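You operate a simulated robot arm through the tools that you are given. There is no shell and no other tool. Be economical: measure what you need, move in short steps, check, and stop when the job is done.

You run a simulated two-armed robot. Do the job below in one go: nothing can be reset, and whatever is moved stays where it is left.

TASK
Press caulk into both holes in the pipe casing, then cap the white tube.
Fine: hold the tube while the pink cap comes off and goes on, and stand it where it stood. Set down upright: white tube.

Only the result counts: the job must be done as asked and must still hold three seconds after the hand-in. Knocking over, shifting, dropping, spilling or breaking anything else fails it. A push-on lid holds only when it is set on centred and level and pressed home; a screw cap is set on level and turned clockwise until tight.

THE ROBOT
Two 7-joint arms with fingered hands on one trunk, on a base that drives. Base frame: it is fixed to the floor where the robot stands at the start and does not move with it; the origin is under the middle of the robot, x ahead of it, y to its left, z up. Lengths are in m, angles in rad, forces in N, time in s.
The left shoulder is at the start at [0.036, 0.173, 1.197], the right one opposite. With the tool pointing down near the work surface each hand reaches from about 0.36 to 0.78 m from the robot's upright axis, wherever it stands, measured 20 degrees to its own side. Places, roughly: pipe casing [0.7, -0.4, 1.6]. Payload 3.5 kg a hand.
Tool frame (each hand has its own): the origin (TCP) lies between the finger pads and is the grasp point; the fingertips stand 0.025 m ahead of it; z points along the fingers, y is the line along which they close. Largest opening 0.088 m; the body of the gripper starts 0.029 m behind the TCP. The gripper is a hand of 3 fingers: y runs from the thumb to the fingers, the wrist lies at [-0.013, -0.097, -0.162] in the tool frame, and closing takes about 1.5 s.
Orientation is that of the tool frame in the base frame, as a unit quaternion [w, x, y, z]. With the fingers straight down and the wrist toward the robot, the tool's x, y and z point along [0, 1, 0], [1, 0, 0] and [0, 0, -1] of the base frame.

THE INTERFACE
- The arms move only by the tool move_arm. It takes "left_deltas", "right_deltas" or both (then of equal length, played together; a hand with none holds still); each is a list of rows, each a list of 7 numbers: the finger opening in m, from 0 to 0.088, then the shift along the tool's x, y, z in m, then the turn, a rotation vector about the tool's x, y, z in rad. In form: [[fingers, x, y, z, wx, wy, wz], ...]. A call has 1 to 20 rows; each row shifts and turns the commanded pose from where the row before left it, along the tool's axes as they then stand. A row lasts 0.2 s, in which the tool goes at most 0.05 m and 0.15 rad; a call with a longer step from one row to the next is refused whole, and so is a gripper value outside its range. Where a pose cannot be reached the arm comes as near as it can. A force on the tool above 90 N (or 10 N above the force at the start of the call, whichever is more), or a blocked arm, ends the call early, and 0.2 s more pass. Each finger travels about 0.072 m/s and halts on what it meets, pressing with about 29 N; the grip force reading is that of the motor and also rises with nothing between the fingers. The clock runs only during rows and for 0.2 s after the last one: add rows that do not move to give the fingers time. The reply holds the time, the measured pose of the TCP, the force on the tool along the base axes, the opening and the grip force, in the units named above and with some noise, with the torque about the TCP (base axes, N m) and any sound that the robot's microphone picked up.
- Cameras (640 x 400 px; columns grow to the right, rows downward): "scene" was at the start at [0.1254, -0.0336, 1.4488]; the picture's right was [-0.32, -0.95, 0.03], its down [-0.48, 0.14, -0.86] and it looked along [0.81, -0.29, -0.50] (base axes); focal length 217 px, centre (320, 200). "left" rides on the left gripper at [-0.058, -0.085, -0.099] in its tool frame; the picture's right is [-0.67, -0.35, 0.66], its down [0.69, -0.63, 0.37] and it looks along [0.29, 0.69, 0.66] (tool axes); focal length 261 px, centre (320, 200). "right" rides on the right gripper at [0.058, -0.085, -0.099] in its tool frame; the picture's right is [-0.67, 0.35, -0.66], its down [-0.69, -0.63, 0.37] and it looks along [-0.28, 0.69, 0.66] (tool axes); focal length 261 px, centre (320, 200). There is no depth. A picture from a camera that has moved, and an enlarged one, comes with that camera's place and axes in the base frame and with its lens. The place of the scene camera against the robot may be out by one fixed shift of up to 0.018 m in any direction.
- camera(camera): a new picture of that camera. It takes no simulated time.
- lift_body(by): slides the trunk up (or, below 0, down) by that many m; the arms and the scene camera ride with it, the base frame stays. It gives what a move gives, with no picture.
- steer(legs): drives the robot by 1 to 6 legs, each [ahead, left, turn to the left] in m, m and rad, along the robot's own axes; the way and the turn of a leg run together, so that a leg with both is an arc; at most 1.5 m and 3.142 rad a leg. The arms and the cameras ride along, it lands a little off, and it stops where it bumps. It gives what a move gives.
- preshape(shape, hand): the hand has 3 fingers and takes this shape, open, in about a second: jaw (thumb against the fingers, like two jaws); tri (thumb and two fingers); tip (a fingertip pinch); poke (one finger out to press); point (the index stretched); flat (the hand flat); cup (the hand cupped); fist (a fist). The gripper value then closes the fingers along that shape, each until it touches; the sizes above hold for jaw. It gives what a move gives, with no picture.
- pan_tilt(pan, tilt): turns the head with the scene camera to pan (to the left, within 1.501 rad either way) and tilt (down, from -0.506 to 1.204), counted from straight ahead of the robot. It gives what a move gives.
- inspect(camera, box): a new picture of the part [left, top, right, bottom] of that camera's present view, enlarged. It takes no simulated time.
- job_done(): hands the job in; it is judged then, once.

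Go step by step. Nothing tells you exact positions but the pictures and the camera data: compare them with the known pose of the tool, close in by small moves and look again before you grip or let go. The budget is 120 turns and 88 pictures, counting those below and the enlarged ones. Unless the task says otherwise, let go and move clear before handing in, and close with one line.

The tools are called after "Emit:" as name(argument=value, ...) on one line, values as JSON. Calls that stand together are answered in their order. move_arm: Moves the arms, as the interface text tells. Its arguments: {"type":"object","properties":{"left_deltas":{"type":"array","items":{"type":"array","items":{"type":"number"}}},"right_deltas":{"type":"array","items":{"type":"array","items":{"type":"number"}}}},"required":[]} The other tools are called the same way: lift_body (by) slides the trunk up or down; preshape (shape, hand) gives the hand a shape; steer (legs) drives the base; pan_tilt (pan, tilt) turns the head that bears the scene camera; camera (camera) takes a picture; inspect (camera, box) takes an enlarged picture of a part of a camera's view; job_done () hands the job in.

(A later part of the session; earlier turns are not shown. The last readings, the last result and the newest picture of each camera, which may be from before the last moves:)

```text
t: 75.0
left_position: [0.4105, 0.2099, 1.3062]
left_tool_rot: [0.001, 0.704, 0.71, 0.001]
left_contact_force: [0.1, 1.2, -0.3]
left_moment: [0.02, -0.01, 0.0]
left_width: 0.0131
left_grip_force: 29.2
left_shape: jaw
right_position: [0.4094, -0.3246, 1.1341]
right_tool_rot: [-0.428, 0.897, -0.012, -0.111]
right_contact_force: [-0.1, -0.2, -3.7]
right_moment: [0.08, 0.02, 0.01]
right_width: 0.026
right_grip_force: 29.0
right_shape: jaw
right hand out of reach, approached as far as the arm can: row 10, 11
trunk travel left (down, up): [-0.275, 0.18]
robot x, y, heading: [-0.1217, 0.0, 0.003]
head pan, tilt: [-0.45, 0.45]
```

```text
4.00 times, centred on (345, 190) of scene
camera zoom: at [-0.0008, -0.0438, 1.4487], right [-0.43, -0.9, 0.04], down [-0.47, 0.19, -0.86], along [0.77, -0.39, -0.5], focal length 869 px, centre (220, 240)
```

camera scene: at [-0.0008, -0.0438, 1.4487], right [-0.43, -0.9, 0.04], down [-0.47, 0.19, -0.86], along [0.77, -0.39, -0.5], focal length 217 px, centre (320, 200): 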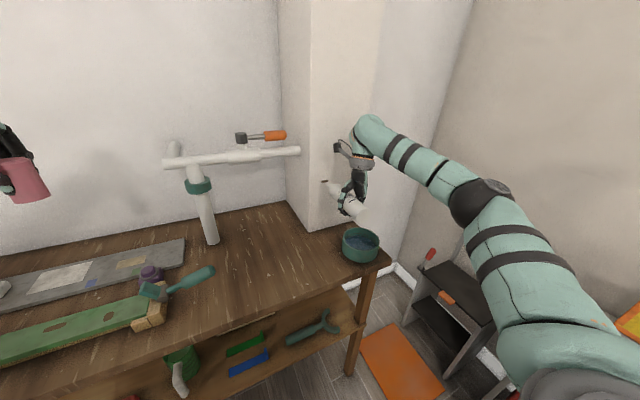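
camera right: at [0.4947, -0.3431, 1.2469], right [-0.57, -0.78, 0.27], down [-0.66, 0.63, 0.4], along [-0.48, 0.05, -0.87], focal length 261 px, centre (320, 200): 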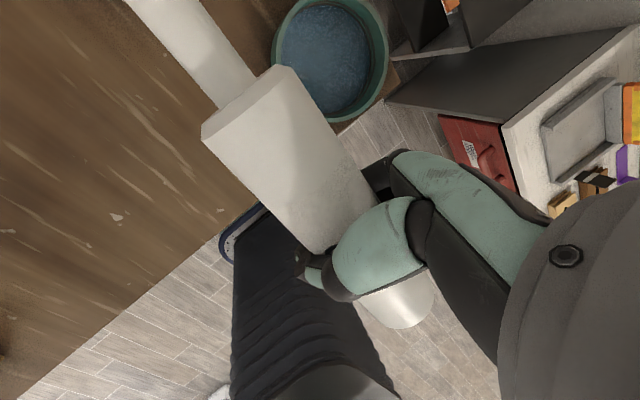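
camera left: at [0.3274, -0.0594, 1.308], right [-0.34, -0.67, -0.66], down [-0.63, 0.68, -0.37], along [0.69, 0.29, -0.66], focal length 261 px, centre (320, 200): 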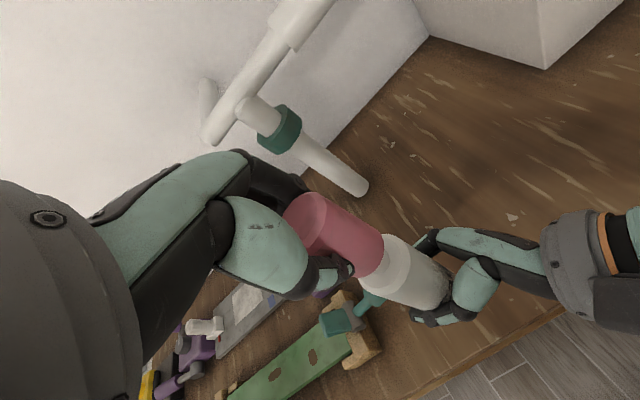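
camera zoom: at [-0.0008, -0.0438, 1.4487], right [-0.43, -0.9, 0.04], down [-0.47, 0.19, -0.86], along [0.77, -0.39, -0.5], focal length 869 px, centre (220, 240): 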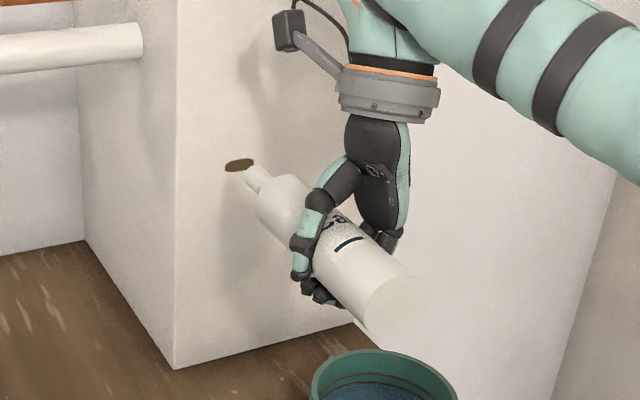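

The predictions match to within about 7 mm and the tube is about level. I'll align the tip with hole 1 laterally, stopping about 3 cm short, and check.

Emit:
move_arm(right_deltas=[[0.034, 0.0132, 0.0131, -0.0018, 0, 0, 0], [0.034, 0.0132, 0.0131, -0.0018, 0, 0, 0], [0.034, 0.0132, 0.0131, -0.0018, 0, 0, 0], [0.034, 0, 0, 0, 0, 0, 0]])

Emit:
inspect(camera="scene", box=[290, 140, 400, 240])

```text
t: 76.0
left_position: [0.413, 0.2095, 1.306]
left_tool_rot: [0.0, 0.705, 0.709, -0.001]
left_contact_force: [0.1, -0.5, -0.5]
left_moment: [0.0, 0.01, 0.02]
left_width: 0.0131
left_grip_force: 29.1
left_shape: jaw
right_position: [0.4457, -0.3506, 1.098]
right_tool_rot: [-0.429, 0.896, -0.011, -0.111]
right_contact_force: [-0.9, -0.7, -3.2]
right_moment: [0.06, 0.04, -0.03]
right_width: 0.0257
right_grip_force: 29.0
right_shape: jaw
trunk travel left (down, up): [-0.275, 0.18]
robot x, y, heading: [-0.1198, 0.0009, -0.002]
head pan, tilt: [-0.45, 0.45]
```

```text
4.00 times, centred on (345, 190) of scene
camera zoom: at [0.0005, -0.0441, 1.4485], right [-0.43, -0.9, 0.04], down [-0.47, 0.19, -0.86], along [0.77, -0.39, -0.5], focal length 869 px, centre (220, 240)
```

zoom: 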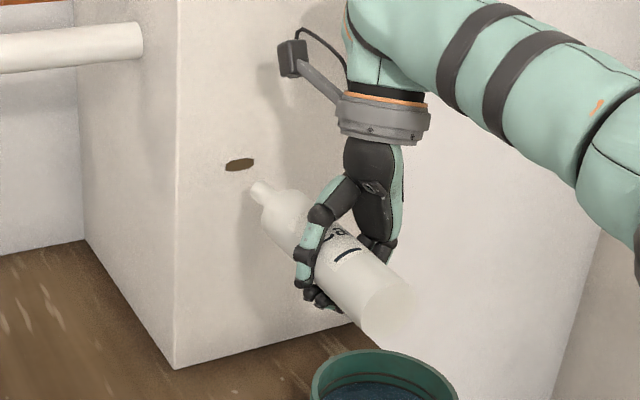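

The tip tracks well. I'll advance most of the way to hole 1 with a small correction, then check force and picture.

Emit:
move_arm(right_deltas=[[0.034, 0.0132, -0.0026, -0.0046, 0, 0, 0], [0.034, 0.0132, -0.0025, -0.0046, 0, 0, 0], [0.034, 0, 0, 0, 0, 0, 0]])

Emit:
inspect(camera="scene", box=[310, 155, 360, 205])

```text
t: 76.8
left_position: [0.4113, 0.2085, 1.3058]
left_tool_rot: [0.001, 0.704, 0.71, 0.0]
left_contact_force: [-0.3, -0.9, -0.4]
left_moment: [0.02, 0.0, 0.02]
left_width: 0.0131
left_grip_force: 28.8
left_shape: jaw
right_position: [0.4638, -0.3531, 1.1024]
right_tool_rot: [-0.429, 0.896, -0.011, -0.111]
right_contact_force: [0.7, 0.3, -3.5]
right_moment: [0.03, 0.07, 0.01]
right_width: 0.0259
right_grip_force: 29.1
right_shape: jaw
right hand out of reach, approached as far as the arm can: row 2
trunk travel left (down, up): [-0.275, 0.18]
robot x, y, heading: [-0.1227, -0.0011, 0.001]
head pan, tilt: [-0.45, 0.45]
```

```text
8.00 times, centred on (335, 180) of scene
camera zoom: at [-0.0001, -0.0451, 1.4485], right [-0.43, -0.9, 0.04], down [-0.47, 0.19, -0.86], along [0.77, -0.39, -0.5], focal length 1737 px, centre (200, 360)
```

zoom: 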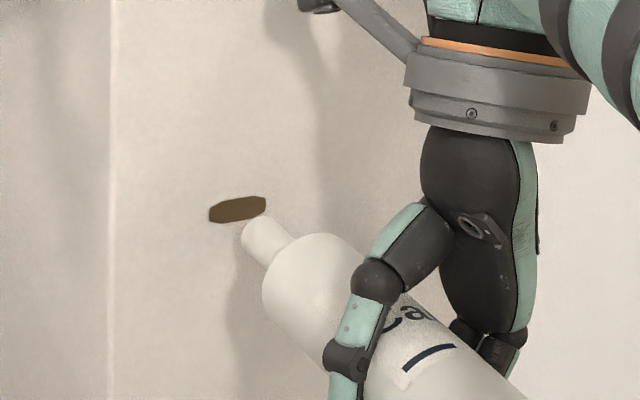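

The arm is at its forward limit, but the extrapolation puts the tip dead on hole 1 after about 20 mm more. I'll drive the base forward gently.

Emit:
steer(legs=[[0.014, 0, 0]])

Emit:
inspect(camera="scene", box=[310, 155, 360, 205])

```text
t: 77.6
left_position: [0.4257, 0.2093, 1.3052]
left_tool_rot: [0.0, 0.705, 0.71, 0.0]
left_contact_force: [0.0, -0.6, -1.2]
left_moment: [-0.06, -0.01, -0.05]
left_width: 0.0132
left_grip_force: 29.1
left_shape: jaw
right_position: [0.4781, -0.35, 1.1014]
right_tool_rot: [-0.429, 0.896, -0.011, -0.11]
right_contact_force: [0.3, 0.1, -3.1]
right_moment: [0.07, 0.03, 0.03]
right_width: 0.0257
right_grip_force: 28.4
right_shape: jaw
trunk travel left (down, up): [-0.275, 0.18]
robot x, y, heading: [-0.1072, 0.0022, -0.003]
head pan, tilt: [-0.45, 0.45]
```

```text
8.00 times, centred on (335, 180) of scene
camera zoom: at [0.0133, -0.0437, 1.4487], right [-0.43, -0.9, 0.04], down [-0.47, 0.19, -0.86], along [0.77, -0.39, -0.5], focal length 1737 px, centre (200, 360)
```

zoom: 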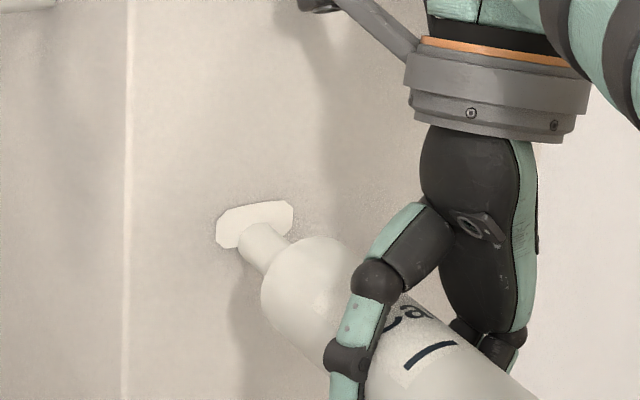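

Hole 1 is now filled with caulk. I'll back off, strafe right and lower the trunk most of the way to hole 2, then check clearance to the bowl.

Emit:
steer(legs=[[-0.03, 0, 0], [0, -0.082, 0]])

Emit:
lift_body(by=-0.06)

Emit:
inspect(camera="scene", box=[280, 140, 400, 250])

```text
t: 79.1
left_position: [0.397, 0.1311, 1.3046]
left_tool_rot: [0.002, 0.705, 0.709, -0.001]
left_contact_force: [-0.1, 0.1, -0.5]
left_moment: [-0.02, -0.01, 0.02]
left_width: 0.013
left_grip_force: 29.2
left_shape: jaw
right_position: [0.4492, -0.4307, 1.1023]
right_tool_rot: [-0.427, 0.897, -0.012, -0.112]
right_contact_force: [0.2, 0.0, -3.1]
right_moment: [0.04, 0.05, 0.02]
right_width: 0.0256
right_grip_force: 28.8
right_shape: jaw
trunk travel left (down, up): [-0.275, 0.18]
robot x, y, heading: [-0.1365, -0.0815, -0.002]
head pan, tilt: [-0.45, 0.45]
```

```text
t: 80.1
left_position: [0.396, 0.1292, 1.2459]
left_tool_rot: [0.001, 0.705, 0.709, 0.0]
left_contact_force: [-0.5, -0.2, -0.6]
left_moment: [-0.03, 0.02, 0.02]
left_width: 0.0133
left_grip_force: 28.9
left_shape: jaw
right_position: [0.4488, -0.4322, 1.0419]
right_tool_rot: [-0.429, 0.897, -0.01, -0.111]
right_contact_force: [-0.6, -0.4, -2.8]
right_moment: [0.06, 0.04, 0.02]
right_width: 0.0257
right_grip_force: 28.8
right_shape: jaw
trunk travel left (down, up): [-0.215, 0.24]
robot x, y, heading: [-0.1371, -0.0853, -0.002]
head pan, tilt: [-0.45, 0.45]
```

```text
3.64 times, centred on (340, 195) of scene
camera zoom: at [0.0192, -0.1252, 1.3783], right [-0.43, -0.9, 0.07], down [-0.52, 0.19, -0.83], along [0.73, -0.39, -0.55], focal length 790 px, centre (247, 218)
```

zoom: 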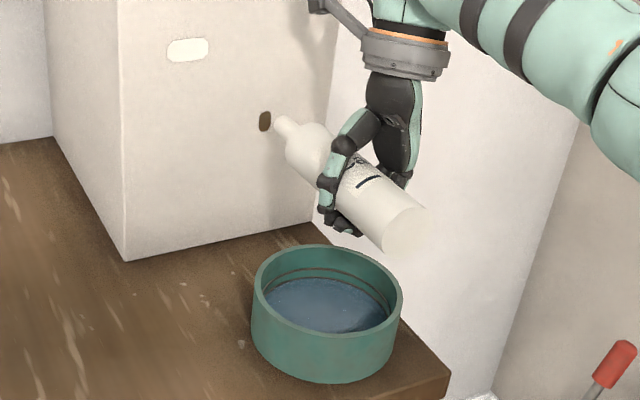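

The tip lines up with hole 2 after about 14 mm down and 30 mm forward, and there's clear room above the bowl. I'll lower and drive in.

Emit:
lift_body(by=-0.0145)

Emit:
steer(legs=[[0.028, 0, 0]])

Emit:
inspect(camera="scene", box=[280, 140, 400, 250])

```text
t: 80.7
left_position: [0.3963, 0.1271, 1.2307]
left_tool_rot: [0.0, 0.705, 0.709, 0.0]
left_contact_force: [-0.1, 0.8, -0.3]
left_moment: [-0.01, 0.04, 0.04]
left_width: 0.0132
left_grip_force: 29.1
left_shape: jaw
right_position: [0.4499, -0.4325, 1.0268]
right_tool_rot: [-0.428, 0.897, -0.011, -0.111]
right_contact_force: [-0.1, -0.1, -2.5]
right_moment: [0.07, -0.01, 0.0]
right_width: 0.0257
right_grip_force: 29.2
right_shape: jaw
trunk travel left (down, up): [-0.2, 0.254]
robot x, y, heading: [-0.1368, -0.0808, 0.0]
head pan, tilt: [-0.45, 0.45]
```

```text
t: 81.5
left_position: [0.4229, 0.1297, 1.2311]
left_tool_rot: [0.001, 0.704, 0.71, 0.0]
left_contact_force: [0.5, -0.1, -0.2]
left_moment: [0.01, 0.0, 0.01]
left_width: 0.013
left_grip_force: 28.5
left_shape: jaw
right_position: [0.4756, -0.4328, 1.0284]
right_tool_rot: [-0.429, 0.897, -0.01, -0.111]
right_contact_force: [0.7, 0.3, -3.6]
right_moment: [0.0, 0.02, 0.02]
right_width: 0.0258
right_grip_force: 29.4
right_shape: jaw
trunk travel left (down, up): [-0.2, 0.254]
robot x, y, heading: [-0.1073, -0.083, 0.004]
head pan, tilt: [-0.45, 0.45]
```

```text
3.64 times, centred on (340, 195) of scene
camera zoom: at [0.0555, -0.1257, 1.3607], right [-0.43, -0.9, 0.07], down [-0.54, 0.19, -0.82], along [0.73, -0.39, -0.57], focal length 790 px, centre (247, 218)
```

zoom: 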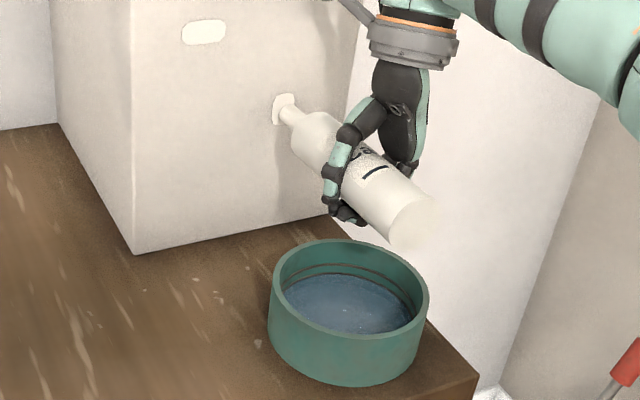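

Hole 2 is filled too. I'll back out, raise the trunk and return to the centre for recapping.

Emit:
steer(legs=[[-0.06, 0, 0]])

Emit:
lift_body(by=0.0745)

Emit:
steer(legs=[[0, 0.083, 0]])

Emit:
inspect(camera="scene", box=[270, 130, 400, 250])

```text
t: 82.5
left_position: [0.3674, 0.1285, 1.2292]
left_tool_rot: [-0.001, 0.705, 0.709, 0.0]
left_contact_force: [0.4, 0.6, -0.7]
left_moment: [0.0, 0.01, -0.01]
left_width: 0.013
left_grip_force: 29.0
left_shape: jaw
right_position: [0.42, -0.4322, 1.0247]
right_tool_rot: [-0.428, 0.896, -0.011, -0.113]
right_contact_force: [-0.4, -0.6, -2.5]
right_moment: [0.05, 0.02, -0.03]
right_width: 0.0257
right_grip_force: 28.9
right_shape: jaw
trunk travel left (down, up): [-0.2, 0.254]
robot x, y, heading: [-0.1663, -0.0797, -0.003]
head pan, tilt: [-0.45, 0.45]
```

```text
t: 83.6
left_position: [0.3645, 0.1269, 1.3037]
left_tool_rot: [0.0, 0.704, 0.71, -0.001]
left_contact_force: [-0.1, -0.1, -0.8]
left_moment: [-0.04, 0.02, 0.0]
left_width: 0.0129
left_grip_force: 29.1
left_shape: jaw
right_position: [0.4182, -0.4326, 1.1003]
right_tool_rot: [-0.428, 0.897, -0.011, -0.112]
right_contact_force: [0.3, -0.7, -3.8]
right_moment: [0.09, 0.03, 0.0]
right_width: 0.0255
right_grip_force: 29.5
right_shape: jaw
trunk travel left (down, up): [-0.275, 0.18]
robot x, y, heading: [-0.1687, -0.0807, 0.002]
head pan, tilt: [-0.45, 0.45]
```

```text
t: 84.7
left_position: [0.3638, 0.2084, 1.3052]
left_tool_rot: [-0.001, 0.705, 0.71, 0.0]
left_contact_force: [0.3, -0.3, -1.3]
left_moment: [-0.01, 0.0, -0.01]
left_width: 0.013
left_grip_force: 28.9
left_shape: jaw
right_position: [0.4192, -0.3508, 1.1003]
right_tool_rot: [-0.429, 0.896, -0.011, -0.111]
right_contact_force: [0.1, -0.2, -3.2]
right_moment: [0.01, 0.05, 0.01]
right_width: 0.0259
right_grip_force: 29.2
right_shape: jaw
trunk travel left (down, up): [-0.275, 0.18]
robot x, y, heading: [-0.171, 0.0013, 0.004]
head pan, tilt: [-0.45, 0.45]
```

```text
3.33 times, centred on (335, 190) of scene
camera zoom: at [-0.046, -0.0456, 1.4483], right [-0.43, -0.9, 0.04], down [-0.47, 0.19, -0.86], along [0.77, -0.39, -0.51], focal length 724 px, centre (270, 233)
```

zoom: 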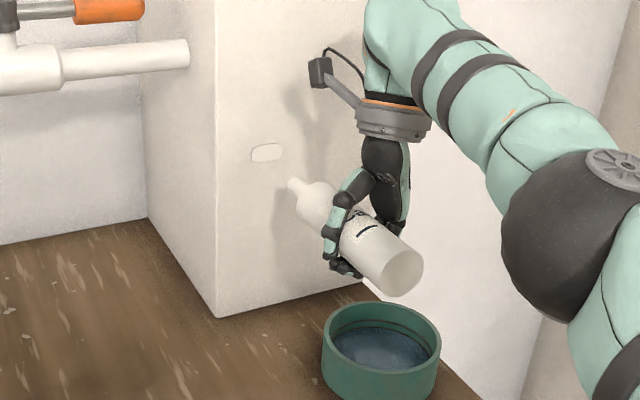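

Both holes look filled. Now I'll turn the tube upright again by reversing the rotation.

Emit:
move_arm(right_deltas=[[0.034, 0, 0, 0, -0.0104, 0.0845, -0.1035], [0.034, 0, 0, 0, -0.0104, 0.0845, -0.1035], [0.034, 0, 0, 0, -0.0104, 0.0845, -0.1035], [0.034, 0, 0, 0, -0.0104, 0.0845, -0.1035], [0.034, 0, 0, 0, -0.0104, 0.0845, -0.1035], [0.034, 0, 0, 0, -0.0104, 0.0845, -0.1035], [0.034, 0, 0, 0, -0.0104, 0.0845, -0.1035], [0.034, 0, 0, 0, -0.0104, 0.0845, -0.1035], [0.034, 0, 0, 0, -0.0104, 0.0845, -0.1035], [0.034, 0, 0, 0, -0.0104, 0.0845, -0.1035], [0.034, 0, 0, 0, -0.0104, 0.0845, -0.1035], [0.034, 0, 0, 0, 0, 0, 0]])

Emit:
move_arm(right_deltas=[[0.034, 0, 0, 0, 0.133, -0.0264, -0.035], [0.034, 0, 0, 0, 0.133, -0.0264, -0.035], [0.034, 0, 0, 0, 0.133, -0.0264, -0.035], [0.034, 0, 0, 0, 0.133, -0.0264, -0.035], [0.034, 0, 0, 0, 0.133, -0.0264, -0.035], [0.034, 0, 0, 0, 0, 0, 0]])

Emit:
steer(legs=[[0.05, 0, 0]])

Emit:
pan_tilt(pan=0.1, tilt=0.5)

```text
t: 87.3
left_position: [0.3643, 0.2116, 1.3056]
left_tool_rot: [0.0, 0.705, 0.71, 0.0]
left_contact_force: [0.2, 0.1, -0.1]
left_moment: [-0.03, 0.0, -0.01]
left_width: 0.0129
left_grip_force: 29.0
left_shape: jaw
right_position: [0.4188, -0.348, 1.0996]
right_tool_rot: [-0.322, 0.739, 0.282, 0.52]
right_contact_force: [0.1, 0.5, -3.7]
right_moment: [0.04, 0.0, 0.0]
right_width: 0.0258
right_grip_force: 29.0
right_shape: jaw
trunk travel left (down, up): [-0.275, 0.18]
robot x, y, heading: [-0.1683, 0.0044, 0.001]
head pan, tilt: [-0.45, 0.45]
```

```text
t: 88.7
left_position: [0.3647, 0.2108, 1.3061]
left_tool_rot: [0.001, 0.705, 0.709, 0.0]
left_contact_force: [0.0, -0.6, -0.6]
left_moment: [-0.01, 0.01, 0.02]
left_width: 0.0128
left_grip_force: 29.4
left_shape: jaw
right_position: [0.4169, -0.3497, 1.1017]
right_tool_rot: [-0.482, 0.598, 0.519, 0.376]
right_contact_force: [1.3, 0.7, -3.2]
right_moment: [0.01, 0.05, 0.02]
right_width: 0.0255
right_grip_force: 29.0
right_shape: jaw
trunk travel left (down, up): [-0.275, 0.18]
robot x, y, heading: [-0.1661, 0.0021, -0.0]
head pan, tilt: [-0.45, 0.45]
```

```text
t: 89.6
left_position: [0.4069, 0.2121, 1.3088]
left_tool_rot: [0.002, 0.705, 0.709, 0.003]
left_contact_force: [-0.1, 0.2, 0.1]
left_moment: [0.0, -0.06, -0.02]
left_width: 0.0132
left_grip_force: 28.5
left_shape: jaw
right_position: [0.4609, -0.3489, 1.1049]
right_tool_rot: [-0.481, 0.597, 0.519, 0.378]
right_contact_force: [-0.2, -0.5, -3.3]
right_moment: [0.03, 0.05, 0.04]
right_width: 0.0255
right_grip_force: 29.0
right_shape: jaw
trunk travel left (down, up): [-0.275, 0.18]
robot x, y, heading: [-0.1233, 0.001, -0.003]
head pan, tilt: [-0.45, 0.45]
```

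```text
t: 90.6
left_position: [0.413, 0.2113, 1.3053]
left_tool_rot: [0.001, 0.705, 0.71, 0.001]
left_contact_force: [1.0, 0.1, 0.4]
left_moment: [0.01, -0.04, 0.0]
left_width: 0.0131
left_grip_force: 28.9
left_shape: jaw
right_position: [0.4667, -0.3499, 1.1025]
right_tool_rot: [-0.481, 0.598, 0.518, 0.377]
right_contact_force: [0.1, -0.1, -2.1]
right_moment: [0.01, 0.05, 0.02]
right_width: 0.0256
right_grip_force: 28.5
right_shape: jaw
trunk travel left (down, up): [-0.275, 0.18]
robot x, y, heading: [-0.1172, 0.0011, 0.0]
head pan, tilt: [0.099, 0.499]
```

The orientation is restored exactly. I'll bring the tube back to the capping spot, then check it against the cap.

Emit:
move_arm(right_deltas=[[0.034, 0.004, -0.0055, 0.0358, 0, 0, 0], [0.034, 0.004, -0.0055, 0.0358, 0, 0, 0], [0.034, 0.004, -0.0055, 0.0358, 0, 0, 0], [0.034, 0.004, -0.0055, 0.0358, 0, 0, 0], [0.034, 0.004, -0.0055, 0.0358, 0, 0, 0], [0.034, 0.004, -0.0055, 0.0358, 0, 0, 0], [0.034, 0.004, -0.0055, 0.0358, 0, 0, 0], [0.034, 0.004, -0.0055, 0.0358, 0, 0, 0], [0.034, 0.004, -0.0055, 0.0358, 0, 0, 0], [0.034, 0.004, -0.0055, 0.0358, 0, 0, 0], [0.034, 0, 0, 0, 0, 0, 0]])

Emit:
move_arm(left_deltas=[[0.01, -0.03, 0, 0, 0, 0, 0], [0.01, -0.03, 0, 0, 0, 0, 0], [0.01, -0.03, 0, 0, 0, 0, 0], [0.01, -0.03, 0, 0, 0, 0, 0], [0.01, -0.03, 0, 0, 0, 0, 0], [0.01, -0.03, 0, 0, 0, 0, 0], [0.01, -0.03, 0, 0, 0, 0, 0], [0.01, 0, 0, 0, 0, 0, 0]])

Emit:
inspect(camera="scene", box=[270, 100, 400, 270])

Emit:
camera(camera="left")

```text
t: 93.0
left_position: [0.4136, 0.2115, 1.3054]
left_tool_rot: [0.002, 0.705, 0.71, 0.001]
left_contact_force: [0.0, 0.5, 0.8]
left_moment: [-0.02, -0.01, -0.01]
left_width: 0.013
left_grip_force: 28.6
left_shape: jaw
right_position: [0.4027, 0.0061, 1.0581]
right_tool_rot: [-0.481, 0.599, 0.518, 0.377]
right_contact_force: [0.6, -0.1, -3.6]
right_moment: [0.1, 0.04, -0.02]
right_width: 0.0253
right_grip_force: 29.0
right_shape: jaw
trunk travel left (down, up): [-0.275, 0.18]
robot x, y, heading: [-0.1189, 0.0011, -0.004]
head pan, tilt: [0.099, 0.499]
```

```text
t: 94.8
left_position: [0.4182, 0.0015, 1.3063]
left_tool_rot: [0.002, 0.705, 0.709, 0.0]
left_contact_force: [0.2, -0.2, 1.0]
left_moment: [-0.02, -0.01, -0.03]
left_width: 0.0132
left_grip_force: 29.1
left_shape: jaw
right_position: [0.4022, 0.0075, 1.0583]
right_tool_rot: [-0.481, 0.599, 0.518, 0.376]
right_contact_force: [0.4, 0.1, -3.8]
right_moment: [0.05, 0.05, -0.02]
right_width: 0.0252
right_grip_force: 29.8
right_shape: jaw
trunk travel left (down, up): [-0.275, 0.18]
robot x, y, heading: [-0.1177, 0.0029, -0.003]
head pan, tilt: [0.099, 0.499]
```

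```text
2.35 times, centred on (335, 185) of scene
camera zoom: at [0.01, 0.0077, 1.4433], right [0.1, -1.0, -0.01], down [-0.55, -0.05, -0.83], along [0.83, 0.09, -0.55], focal length 511 px, centre (285, 235)
```

zoom: 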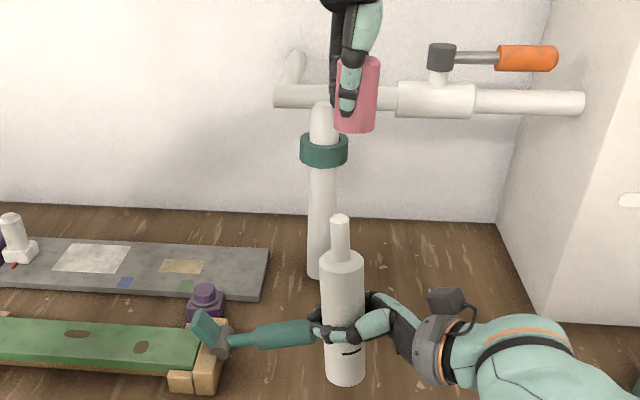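

```text
25 pictures are left
camera left: at [0.3325, -0.0574, 1.4059], right [-0.34, -0.67, -0.66], down [-0.63, 0.68, -0.37], along [0.69, 0.29, -0.66], focal length 261 px, centre (320, 200)
```

left: 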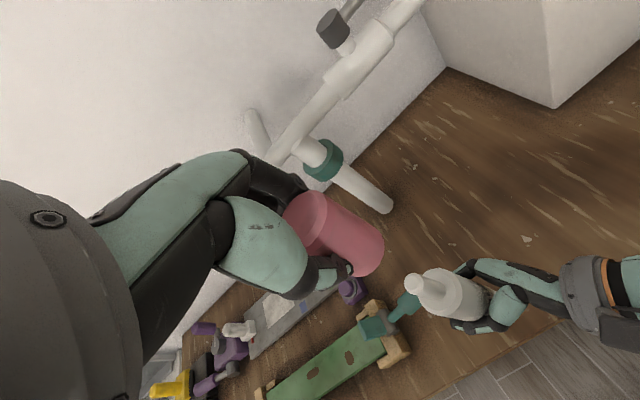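

The tube has pivoted a few degrees in the grip. I'll zoom to measure the nozzle axis precisely relative to the cap.

Emit:
inspect(camera="left", box=[270, 180, 510, 340])

```text
2.50 times, centred on (390, 260) of left
camera zoom: at [0.3325, -0.0574, 1.4059], right [-0.34, -0.67, -0.66], down [-0.63, 0.68, -0.37], along [0.69, 0.29, -0.66], focal length 652 px, centre (145, 50)
```

zoom: 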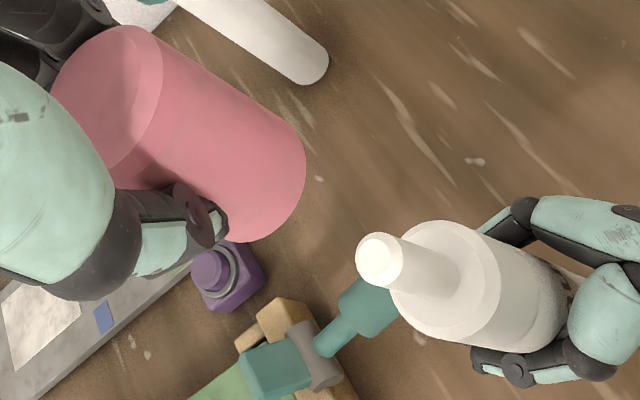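

The cap leans about 4° to the right and the tube about 4° to the left. I'll straighten both and bring the cap to about 2 cm above the nozzle, then re-check alignment.

Emit:
move_arm(right_deltas=[[0.034, 0, 0, 0, 0.0077, 0.0688, -0.0227], [0.034, 0, 0, 0, 0, 0, 0], [0.034, 0, 0, 0, 0, 0, 0], [0.034, 0, 0, 0, 0, 0, 0]], left_deltas=[[0.01, -0.0053, -0.0125, 0.014, 0, 0, 0], [0.01, 0, 0, 0.03, 0, 0, 0], [0.01, 0, 0, 0, 0, -0.07, 0], [0.01, 0, 0, 0, 0, 0, 0]])

Emit:
inspect(camera="left", box=[270, 180, 510, 340])

Emit:
inspect(camera="scene", box=[290, 110, 390, 270])

```text
t: 95.8
left_position: [0.403, -0.0049, 1.2622]
left_tool_rot: [0.026, 0.705, 0.708, -0.023]
left_contact_force: [0.9, 0.0, -0.4]
left_moment: [0.01, 0.01, 0.0]
left_width: 0.0129
left_grip_force: 28.7
left_shape: jaw
right_position: [0.4018, 0.0074, 1.0584]
right_tool_rot: [-0.497, 0.578, 0.509, 0.401]
right_contact_force: [-0.1, -0.8, -3.4]
right_moment: [0.08, 0.01, 0.0]
right_width: 0.0253
right_grip_force: 28.8
right_shape: jaw
trunk travel left (down, up): [-0.275, 0.18]
robot x, y, heading: [-0.1166, 0.0014, -0.0]
head pan, tilt: [0.099, 0.499]
```

```text
2.50 times, centred on (390, 260) of left
camera zoom: at [0.3178, -0.0562, 1.3654], right [-0.34, -0.72, -0.61], down [-0.63, 0.65, -0.41], along [0.69, 0.24, -0.68], focal length 652 px, centre (145, 50)
```

zoom: 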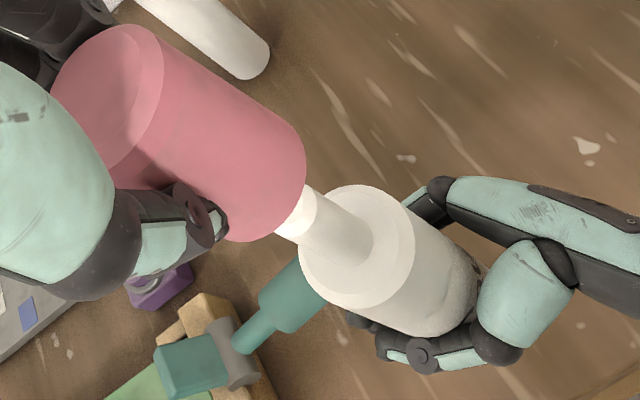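

```text
2.50 times, centred on (340, 190) of scene
camera zoom: at [0.0097, 0.0064, 1.4434], right [0.1, -1.0, -0.01], down [-0.55, -0.05, -0.83], along [0.83, 0.09, -0.55], focal length 543 px, centre (270, 225)
```

zoom: 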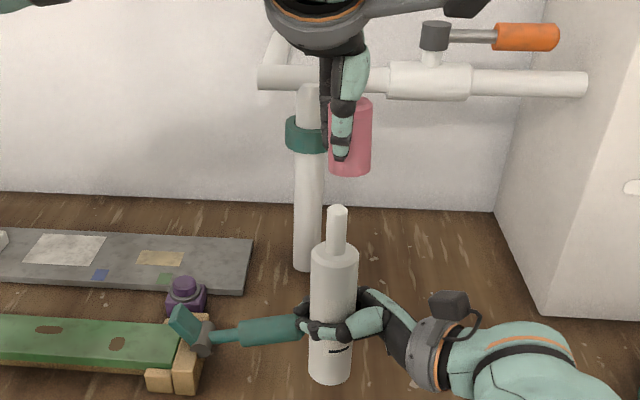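

The left view shows the nozzle axis pointing at the cap's centre, but the scene view suggests an offset. I'll check from the right hand's camera.

Emit:
camera(camera="right")

```text
21 pictures are left
camera right: at [0.3326, -0.0812, 1.1475], right [0.26, -0.77, -0.58], down [-0.75, 0.22, -0.63], along [0.61, 0.6, -0.51], focal length 261 px, centre (320, 200)
```

right: 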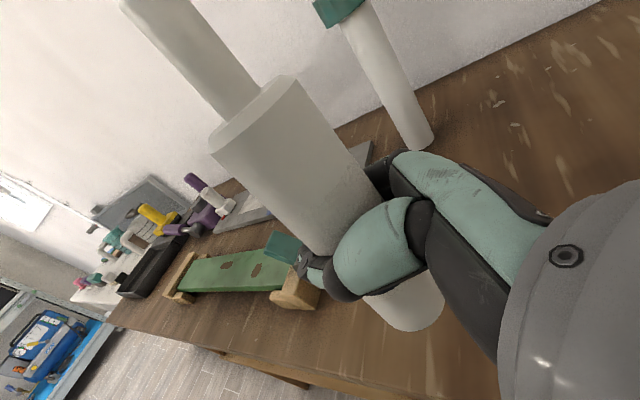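

Combining the views, the cap needs to move about +10 mm in x and +7 mm in y, which matches the pose where it came off. I'll shift and lower to just above the tip, then look again.

Emit:
move_arm(left_deltas=[[0.01, 0.007, 0.01, 0, 0, 0, 0], [0.01, 0, 0, 0.018, 0, 0, 0], [0.01, 0, 0, 0, 0, 0, 0]])

Emit:
inspect(camera="left", box=[270, 180, 510, 340])

Emit:
inspect(camera="scene", box=[300, 130, 380, 260])

```text
t: 96.6
left_position: [0.4121, 0.0029, 1.2443]
left_tool_rot: [0.026, 0.704, 0.71, -0.024]
left_contact_force: [0.2, 0.4, 0.2]
left_moment: [0.02, 0.01, -0.04]
left_width: 0.0127
left_grip_force: 29.1
left_shape: jaw
right_position: [0.4018, 0.0069, 1.0579]
right_tool_rot: [-0.497, 0.578, 0.508, 0.401]
right_contact_force: [0.9, -0.2, -3.7]
right_moment: [0.03, 0.02, 0.01]
right_width: 0.0254
right_grip_force: 29.1
right_shape: jaw
trunk travel left (down, up): [-0.275, 0.18]
robot x, y, heading: [-0.1186, 0.0072, 0.001]
head pan, tilt: [0.099, 0.499]
```

```text
2.50 times, centred on (390, 260) of left
camera zoom: at [0.3278, -0.0493, 1.3471], right [-0.34, -0.72, -0.61], down [-0.63, 0.65, -0.41], along [0.69, 0.24, -0.68], focal length 652 px, centre (145, 50)
```

zoom: 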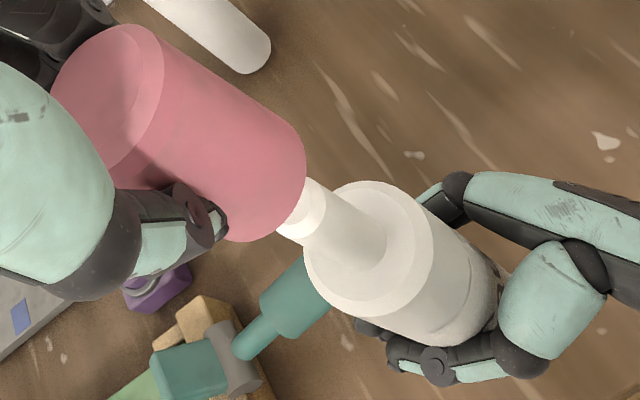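

```text
3.08 times, centred on (340, 195) of scene
camera zoom: at [0.0099, 0.0068, 1.4434], right [0.1, -1.0, -0.01], down [-0.55, -0.05, -0.83], along [0.83, 0.09, -0.55], focal length 668 px, centre (258, 215)
```

zoom: 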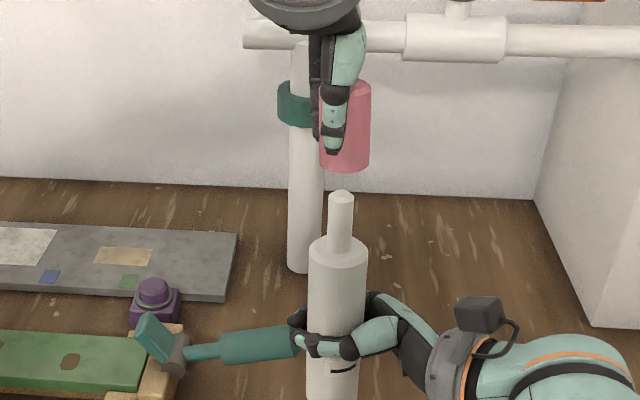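

The y alignment is now within about 1 mm; x may be a few mm too far. I'll nudge it back 3 mm and lower the cap over the nozzle in small steps.

Emit:
move_arm(left_deltas=[[0.01, -0.001, -0.003, 0, 0, 0, 0], [0.01, 0, 0, 0.01, 0, 0, 0], [0.01, 0, 0, 0.01, 0, 0, 0], [0.01, 0, 0, 0.006, 0, 0, 0], [0.01, 0, 0, 0, 0, 0, 0]])

Emit:
inspect(camera="left", box=[270, 180, 510, 340])

Emit:
inspect(camera="scene", box=[300, 130, 380, 260])

```text
t: 97.8
left_position: [0.4098, 0.0006, 1.2175]
left_tool_rot: [0.025, 0.704, 0.709, -0.025]
left_contact_force: [0.3, 0.1, 0.0]
left_moment: [0.03, 0.0, -0.02]
left_width: 0.0129
left_grip_force: 29.4
left_shape: jaw
right_position: [0.4026, 0.0079, 1.0584]
right_tool_rot: [-0.497, 0.578, 0.509, 0.4]
right_contact_force: [0.0, 1.0, -3.2]
right_moment: [0.08, 0.05, 0.01]
right_width: 0.0252
right_grip_force: 29.3
right_shape: jaw
trunk travel left (down, up): [-0.275, 0.18]
robot x, y, heading: [-0.118, 0.0007, -0.001]
head pan, tilt: [0.099, 0.499]
```

```text
2.50 times, centred on (390, 260) of left
camera zoom: at [0.3245, -0.0517, 1.3211], right [-0.34, -0.72, -0.61], down [-0.63, 0.65, -0.41], along [0.69, 0.24, -0.68], focal length 652 px, centre (145, 50)
```

zoom: 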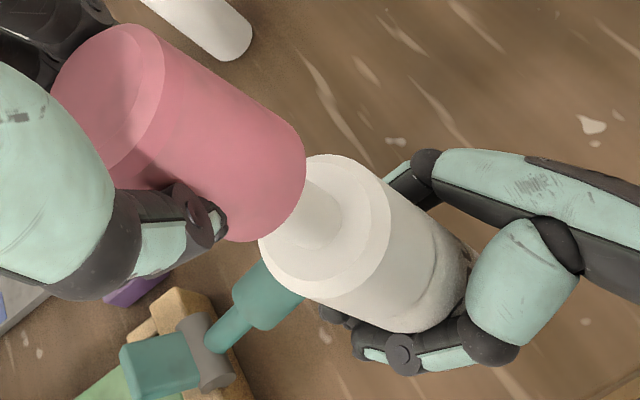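

```text
3.08 times, centred on (340, 195) of scene
camera zoom: at [0.0101, 0.0069, 1.4433], right [0.1, -1.0, -0.01], down [-0.55, -0.05, -0.83], along [0.83, 0.09, -0.55], focal length 668 px, centre (258, 215)
```

zoom: 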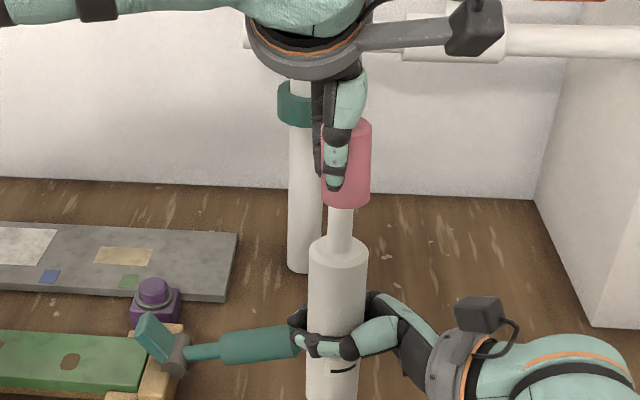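

No contact force so far, and the cap seems to be starting over the nozzle. I'll correct 2.5 mm in y and continue downward in small steps.

Emit:
move_arm(left_deltas=[[0.01, 0.0025, 0, 0, 0, 0, 0], [0.01, 0, 0, 0.006, 0, 0, 0], [0.01, 0, 0, 0.006, 0, 0, 0], [0.01, 0, 0, 0, 0, 0, 0]])

Emit:
inspect(camera="scene", box=[300, 130, 380, 260])

```text
t: 98.8
left_position: [0.41, 0.0025, 1.205]
left_tool_rot: [0.026, 0.704, 0.709, -0.024]
left_contact_force: [-0.2, 0.5, -0.7]
left_moment: [-0.02, 0.02, -0.03]
left_width: 0.0129
left_grip_force: 29.0
left_shape: jaw
right_position: [0.4022, 0.0088, 1.0589]
right_tool_rot: [-0.497, 0.578, 0.509, 0.4]
right_contact_force: [0.1, -0.9, -3.5]
right_moment: [0.05, 0.06, -0.01]
right_width: 0.025
right_grip_force: 29.3
right_shape: jaw
trunk travel left (down, up): [-0.275, 0.18]
robot x, y, heading: [-0.1215, 0.003, -0.001]
head pan, tilt: [0.099, 0.499]
```

```text
3.08 times, centred on (340, 195) of scene
camera zoom: at [0.01, 0.007, 1.4434], right [0.1, -1.0, -0.01], down [-0.55, -0.05, -0.83], along [0.83, 0.09, -0.55], focal length 668 px, centre (258, 215)
```

zoom: 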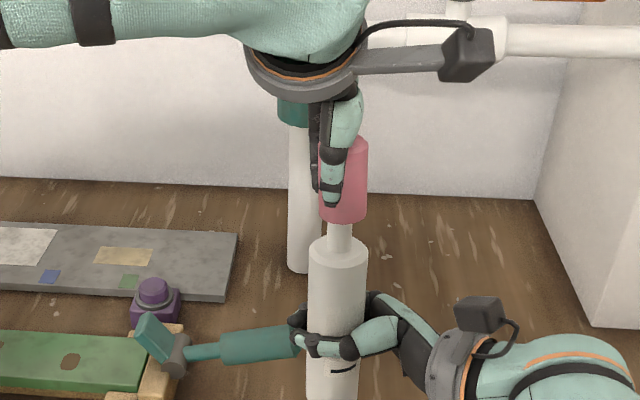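

The cap is centred over the nozzle and sliding on freely. I'll continue down toward home.

Emit:
move_arm(left_deltas=[[0.01, 0.001, 0, 0.006, 0, 0, 0], [0.01, 0, 0, 0.006, 0, 0, 0], [0.01, 0, 0, 0.005, 0, 0, 0], [0.01, 0, 0, 0, 0, 0, 0]])

Emit:
inspect(camera="left", box=[270, 180, 510, 340])

Emit:
inspect(camera="scene", box=[300, 130, 380, 260])

```text
t: 99.8
left_position: [0.4101, 0.0016, 1.1883]
left_tool_rot: [0.025, 0.704, 0.709, -0.025]
left_contact_force: [-0.2, 0.1, 0.1]
left_moment: [-0.01, -0.02, 0.03]
left_width: 0.0129
left_grip_force: 29.5
left_shape: jaw
right_position: [0.4036, 0.0074, 1.0587]
right_tool_rot: [-0.497, 0.578, 0.508, 0.401]
right_contact_force: [-0.3, 0.2, -3.1]
right_moment: [0.05, 0.01, -0.01]
right_width: 0.0252
right_grip_force: 28.4
right_shape: jaw
trunk travel left (down, up): [-0.275, 0.18]
robot x, y, heading: [-0.1207, 0.0004, -0.008]
head pan, tilt: [0.099, 0.499]
```

```text
2.50 times, centred on (390, 260) of left
camera zoom: at [0.3241, -0.0501, 1.2914], right [-0.34, -0.72, -0.61], down [-0.63, 0.65, -0.41], along [0.69, 0.24, -0.68], focal length 652 px, centre (145, 50)
```

zoom: 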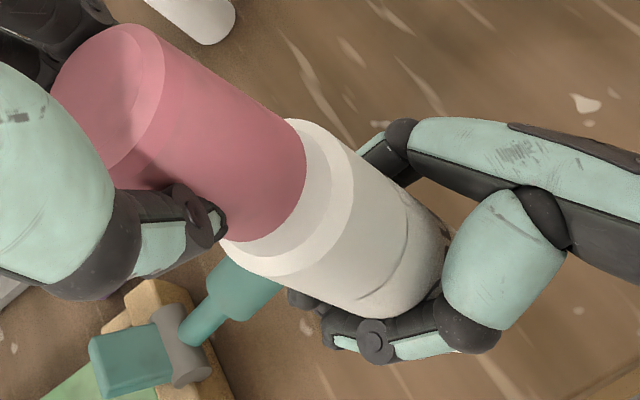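

```text
3.08 times, centred on (340, 195) of scene
camera zoom: at [0.0101, 0.0069, 1.4433], right [0.1, -1.0, -0.01], down [-0.55, -0.05, -0.83], along [0.83, 0.09, -0.55], focal length 668 px, centre (258, 215)
```

zoom: 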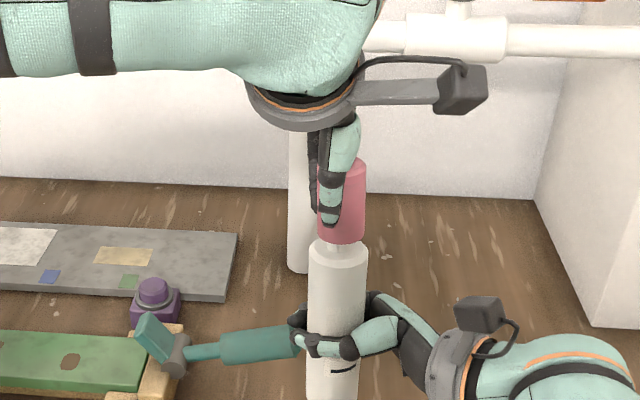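

Alignment is good in both views, with about 1 cm left. I'll press home in small steps.

Emit:
move_arm(left_deltas=[[0.01, 0, 0, 0.004, 0, 0, 0], [0.01, 0, 0, 0.004, 0, 0, 0], [0.01, 0, 0, 0.004, 0, 0, 0], [0.01, 0, 0, 0, 0, 0, 0]])

```text
t: 100.8
left_position: [0.4091, 0.0009, 1.1774]
left_tool_rot: [0.026, 0.704, 0.709, -0.024]
left_contact_force: [1.5, 0.3, 0.1]
left_moment: [-0.01, -0.01, 0.03]
left_width: 0.0129
left_grip_force: 28.9
left_shape: jaw
right_position: [0.4027, 0.0073, 1.0584]
right_tool_rot: [-0.496, 0.578, 0.509, 0.4]
right_contact_force: [0.4, 0.0, -3.4]
right_moment: [0.03, 0.04, 0.0]
right_width: 0.0254
right_grip_force: 28.8
right_shape: jaw
trunk travel left (down, up): [-0.275, 0.18]
robot x, y, heading: [-0.1163, 0.0019, 0.001]
head pan, tilt: [0.099, 0.499]
```

Emit:
move_arm(left_deltas=[[0.01, 0, 0, 0.003, 0, 0, 0], [0.01, 0, 0, 0.003, 0, 0, 0], [0.01, 0, 0, 0.003, 0, 0, 0], [0.01, 0, 0, 0, 0, 0, 0]])

Emit:
inspect(camera="left", box=[270, 180, 510, 340])

```text
t: 101.8
left_position: [0.4106, -0.0009, 1.169]
left_tool_rot: [0.027, 0.704, 0.709, -0.025]
left_contact_force: [-1.4, 1.3, 25.2]
left_moment: [-0.02, -0.01, -0.02]
left_width: 0.0141
left_grip_force: 28.8
left_shape: jaw
right_position: [0.4011, 0.0071, 1.0558]
right_tool_rot: [-0.497, 0.579, 0.51, 0.398]
right_contact_force: [1.7, -1.3, -28.4]
right_moment: [0.41, 0.43, 0.03]
right_width: 0.0251
right_grip_force: 28.7
right_shape: jaw
trunk travel left (down, up): [-0.275, 0.18]
robot x, y, heading: [-0.1195, 0.0035, -0.004]
head pan, tilt: [0.099, 0.499]
heard: snap
```

```text
2.50 times, centred on (390, 260) of left
camera zoom: at [0.325, -0.0524, 1.2717], right [-0.34, -0.72, -0.61], down [-0.63, 0.65, -0.42], along [0.69, 0.24, -0.68], focal length 652 px, centre (145, 50)
```

zoom: 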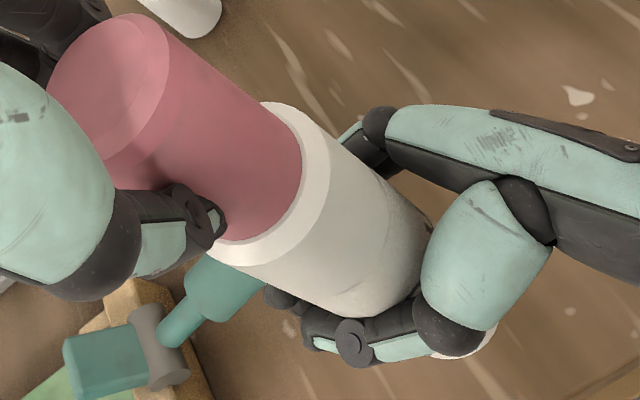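

Snap at 25 N — the cap is seated. I'll release it gradually and raise the left hand clear.

Emit:
move_arm(left_deltas=[[0.02, 0, 0, -0.001, 0, 0, 0], [0.03, 0, 0, 0, 0, 0, 0], [0.045, 0, 0, 0, 0, 0, 0], [0.06, 0, 0, 0, 0, 0, 0], [0.075, 0, 0, 0, 0, 0, 0], [0.088, 0, 0, 0, 0, 0, 0], [0.088, 0, 0, 0, 0, 0, 0], [0.088, 0, 0, 0, 0, 0, 0]])

Emit:
move_arm(left_deltas=[[0.088, 0, 0, -0.025, 0, 0, 0], [0.088, 0, 0, -0.025, 0, 0, 0], [0.088, 0, 0, -0.03, 0, 0, 0], [0.088, 0, 0, -0.03, 0, 0, 0], [0.088, 0, 0, -0.03, 0, 0, 0], [0.088, 0.03, 0, 0, 0, 0.03, 0], [0.088, 0.03, 0, 0, 0, 0.04, 0], [0.088, 0.03, 0, 0, 0, 0, 0], [0.088, 0.03, 0, 0, 0, 0, 0], [0.088, 0.03, 0, 0, 0, 0, 0], [0.088, 0.03, 0, 0, 0, 0, 0], [0.088, 0.03, 0, 0, 0, 0, 0], [0.088, 0, 0, 0, 0, 0, 0]])

Emit:
inspect(camera="scene", box=[270, 130, 400, 270])

```text
t: 103.6
left_position: [0.41, -0.0003, 1.169]
left_tool_rot: [0.026, 0.704, 0.71, -0.025]
left_contact_force: [-0.2, 0.1, 0.8]
left_moment: [-0.01, 0.01, 0.02]
left_width: 0.0874
left_grip_force: 0.0
left_shape: jaw
right_position: [0.4012, 0.0066, 1.0583]
right_tool_rot: [-0.497, 0.578, 0.509, 0.401]
right_contact_force: [0.4, 1.1, -4.2]
right_moment: [0.08, 0.01, 0.02]
right_width: 0.0254
right_grip_force: 29.8
right_shape: jaw
trunk travel left (down, up): [-0.275, 0.18]
robot x, y, heading: [-0.1184, 0.0025, -0.001]
head pan, tilt: [0.099, 0.499]
```

```text
t: 106.4
left_position: [0.4072, 0.2192, 1.3053]
left_tool_rot: [0.001, 0.704, 0.71, 0.0]
left_contact_force: [0.5, 0.3, -1.6]
left_moment: [-0.02, 0.01, 0.0]
left_width: 0.0873
left_grip_force: 0.1
left_shape: jaw
right_position: [0.401, 0.0059, 1.0572]
right_tool_rot: [-0.496, 0.578, 0.51, 0.4]
right_contact_force: [0.5, -0.1, -4.2]
right_moment: [0.06, -0.01, 0.0]
right_width: 0.0253
right_grip_force: 29.9
right_shape: jaw
trunk travel left (down, up): [-0.275, 0.18]
robot x, y, heading: [-0.1178, -0.0013, -0.001]
head pan, tilt: [0.099, 0.499]
```

```text
2.86 times, centred on (335, 200) of scene
camera zoom: at [0.0101, 0.0063, 1.4433], right [0.1, -1.0, -0.01], down [-0.55, -0.05, -0.83], along [0.83, 0.09, -0.55], focal length 620 px, centre (277, 200)
```

zoom: 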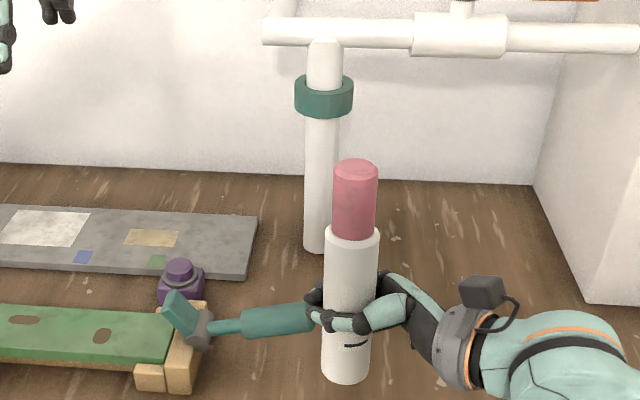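

The cap is on and the tube is upright within about 2°. I'll strafe the base left a little for elbow room, carry the tube above its original spot and restore the original grip heading.

Emit:
steer(legs=[[0, 0.05, 0]])

Emit:
move_arm(right_deltas=[[0.034, -0.002, 0.0087, -0.0355, 0, 0, 0], [0.034, -0.002, 0.0087, -0.0355, 0, 0, 0], [0.034, -0.002, 0.0087, -0.0355, 0, 0, 0], [0.034, -0.002, 0.0087, -0.0355, 0, 0, 0], [0.034, -0.002, 0.0087, -0.0355, 0, 0, 0], [0.034, -0.002, 0.0087, -0.0355, 0, 0, 0], [0.034, -0.002, 0.0087, -0.0355, 0, 0, 0], [0.034, 0, 0, 0, 0, 0, 0], [0.034, 0, 0, 0, -0.1356, 0.0231, 0.0263], [0.034, 0, 0, 0, -0.1356, 0.0231, 0.0263], [0.034, 0, 0, 0, -0.1356, 0.0231, 0.0263], [0.034, 0, 0, 0, -0.1356, 0.0231, 0.0263], [0.034, 0, 0, 0, -0.1356, 0.0231, 0.0263], [0.034, 0, 0, 0, 0, 0, 0]])

Emit:
pan_tilt(pan=-0.33, tilt=0.443)

Emit:
camera(camera="scene")

Emit:
camera(camera="right")

```text
t: 107.3
left_position: [0.4075, 0.2646, 1.3059]
left_tool_rot: [0.0, 0.705, 0.71, 0.002]
left_contact_force: [-0.1, 0.3, 0.2]
left_moment: [0.03, 0.0, 0.01]
left_width: 0.0877
left_grip_force: 0.1
left_shape: jaw
right_position: [0.4018, 0.0521, 1.0583]
right_tool_rot: [-0.499, 0.576, 0.508, 0.401]
right_contact_force: [-0.2, 0.0, -3.3]
right_moment: [0.06, -0.01, 0.02]
right_width: 0.0252
right_grip_force: 29.4
right_shape: jaw
trunk travel left (down, up): [-0.275, 0.18]
robot x, y, heading: [-0.12, 0.0523, 0.004]
head pan, tilt: [0.099, 0.499]
```

```text
t: 110.3
left_position: [0.4083, 0.2686, 1.3038]
left_tool_rot: [0.0, 0.705, 0.709, 0.001]
left_contact_force: [-1.0, -0.3, -0.4]
left_moment: [-0.02, 0.02, -0.01]
left_width: 0.0874
left_grip_force: 0.0
left_shape: jaw
right_position: [0.4705, -0.1898, 1.0813]
right_tool_rot: [-0.329, 0.718, 0.28, 0.546]
right_contact_force: [0.3, -0.4, -3.4]
right_moment: [0.07, -0.02, 0.02]
right_width: 0.0247
right_grip_force: 29.0
right_shape: jaw
trunk travel left (down, up): [-0.275, 0.18]
robot x, y, heading: [-0.1184, 0.0518, -0.0]
head pan, tilt: [0.099, 0.499]
```

```text
t: 111.2
left_position: [0.4089, 0.2679, 1.3043]
left_tool_rot: [0.001, 0.704, 0.71, 0.0]
left_contact_force: [-0.7, -0.1, 1.0]
left_moment: [-0.02, 0.0, 0.04]
left_width: 0.0877
left_grip_force: 0.0
left_shape: jaw
right_position: [0.4706, -0.1888, 1.0795]
right_tool_rot: [-0.329, 0.718, 0.281, 0.545]
right_contact_force: [-0.4, -0.7, -2.9]
right_moment: [0.04, 0.0, 0.0]
right_width: 0.025
right_grip_force: 28.8
right_shape: jaw
trunk travel left (down, up): [-0.275, 0.18]
robot x, y, heading: [-0.1161, 0.0479, 0.001]
head pan, tilt: [-0.33, 0.443]
```

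```text
11 pictures are left
camera scene: at [0.0071, 0.0177, 1.4487], right [-0.32, -0.95, 0.03], down [-0.48, 0.14, -0.86], along [0.81, -0.29, -0.5], focal length 217 px, centre (320, 200)
```

scene: 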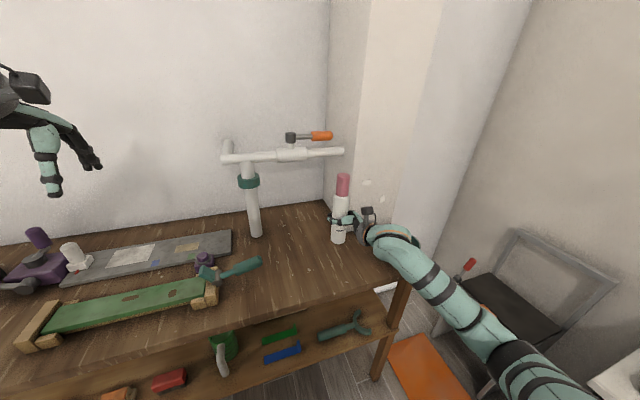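

```text
10 pictures are left
camera right: at [0.3616, -0.211, 1.1701], right [-0.29, -0.76, -0.58], down [-0.43, 0.65, -0.63], along [0.85, 0.07, -0.52], focal length 261 px, centre (320, 200)
```

right: 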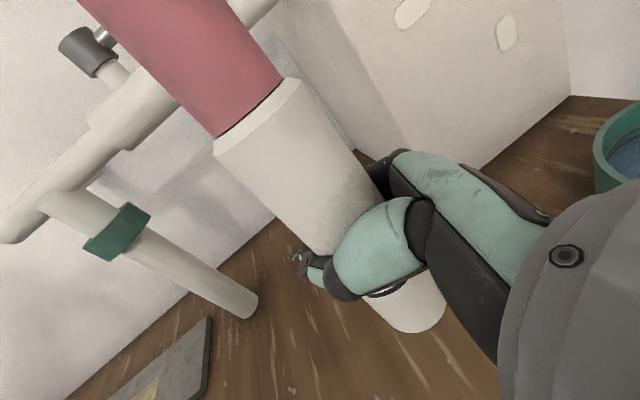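

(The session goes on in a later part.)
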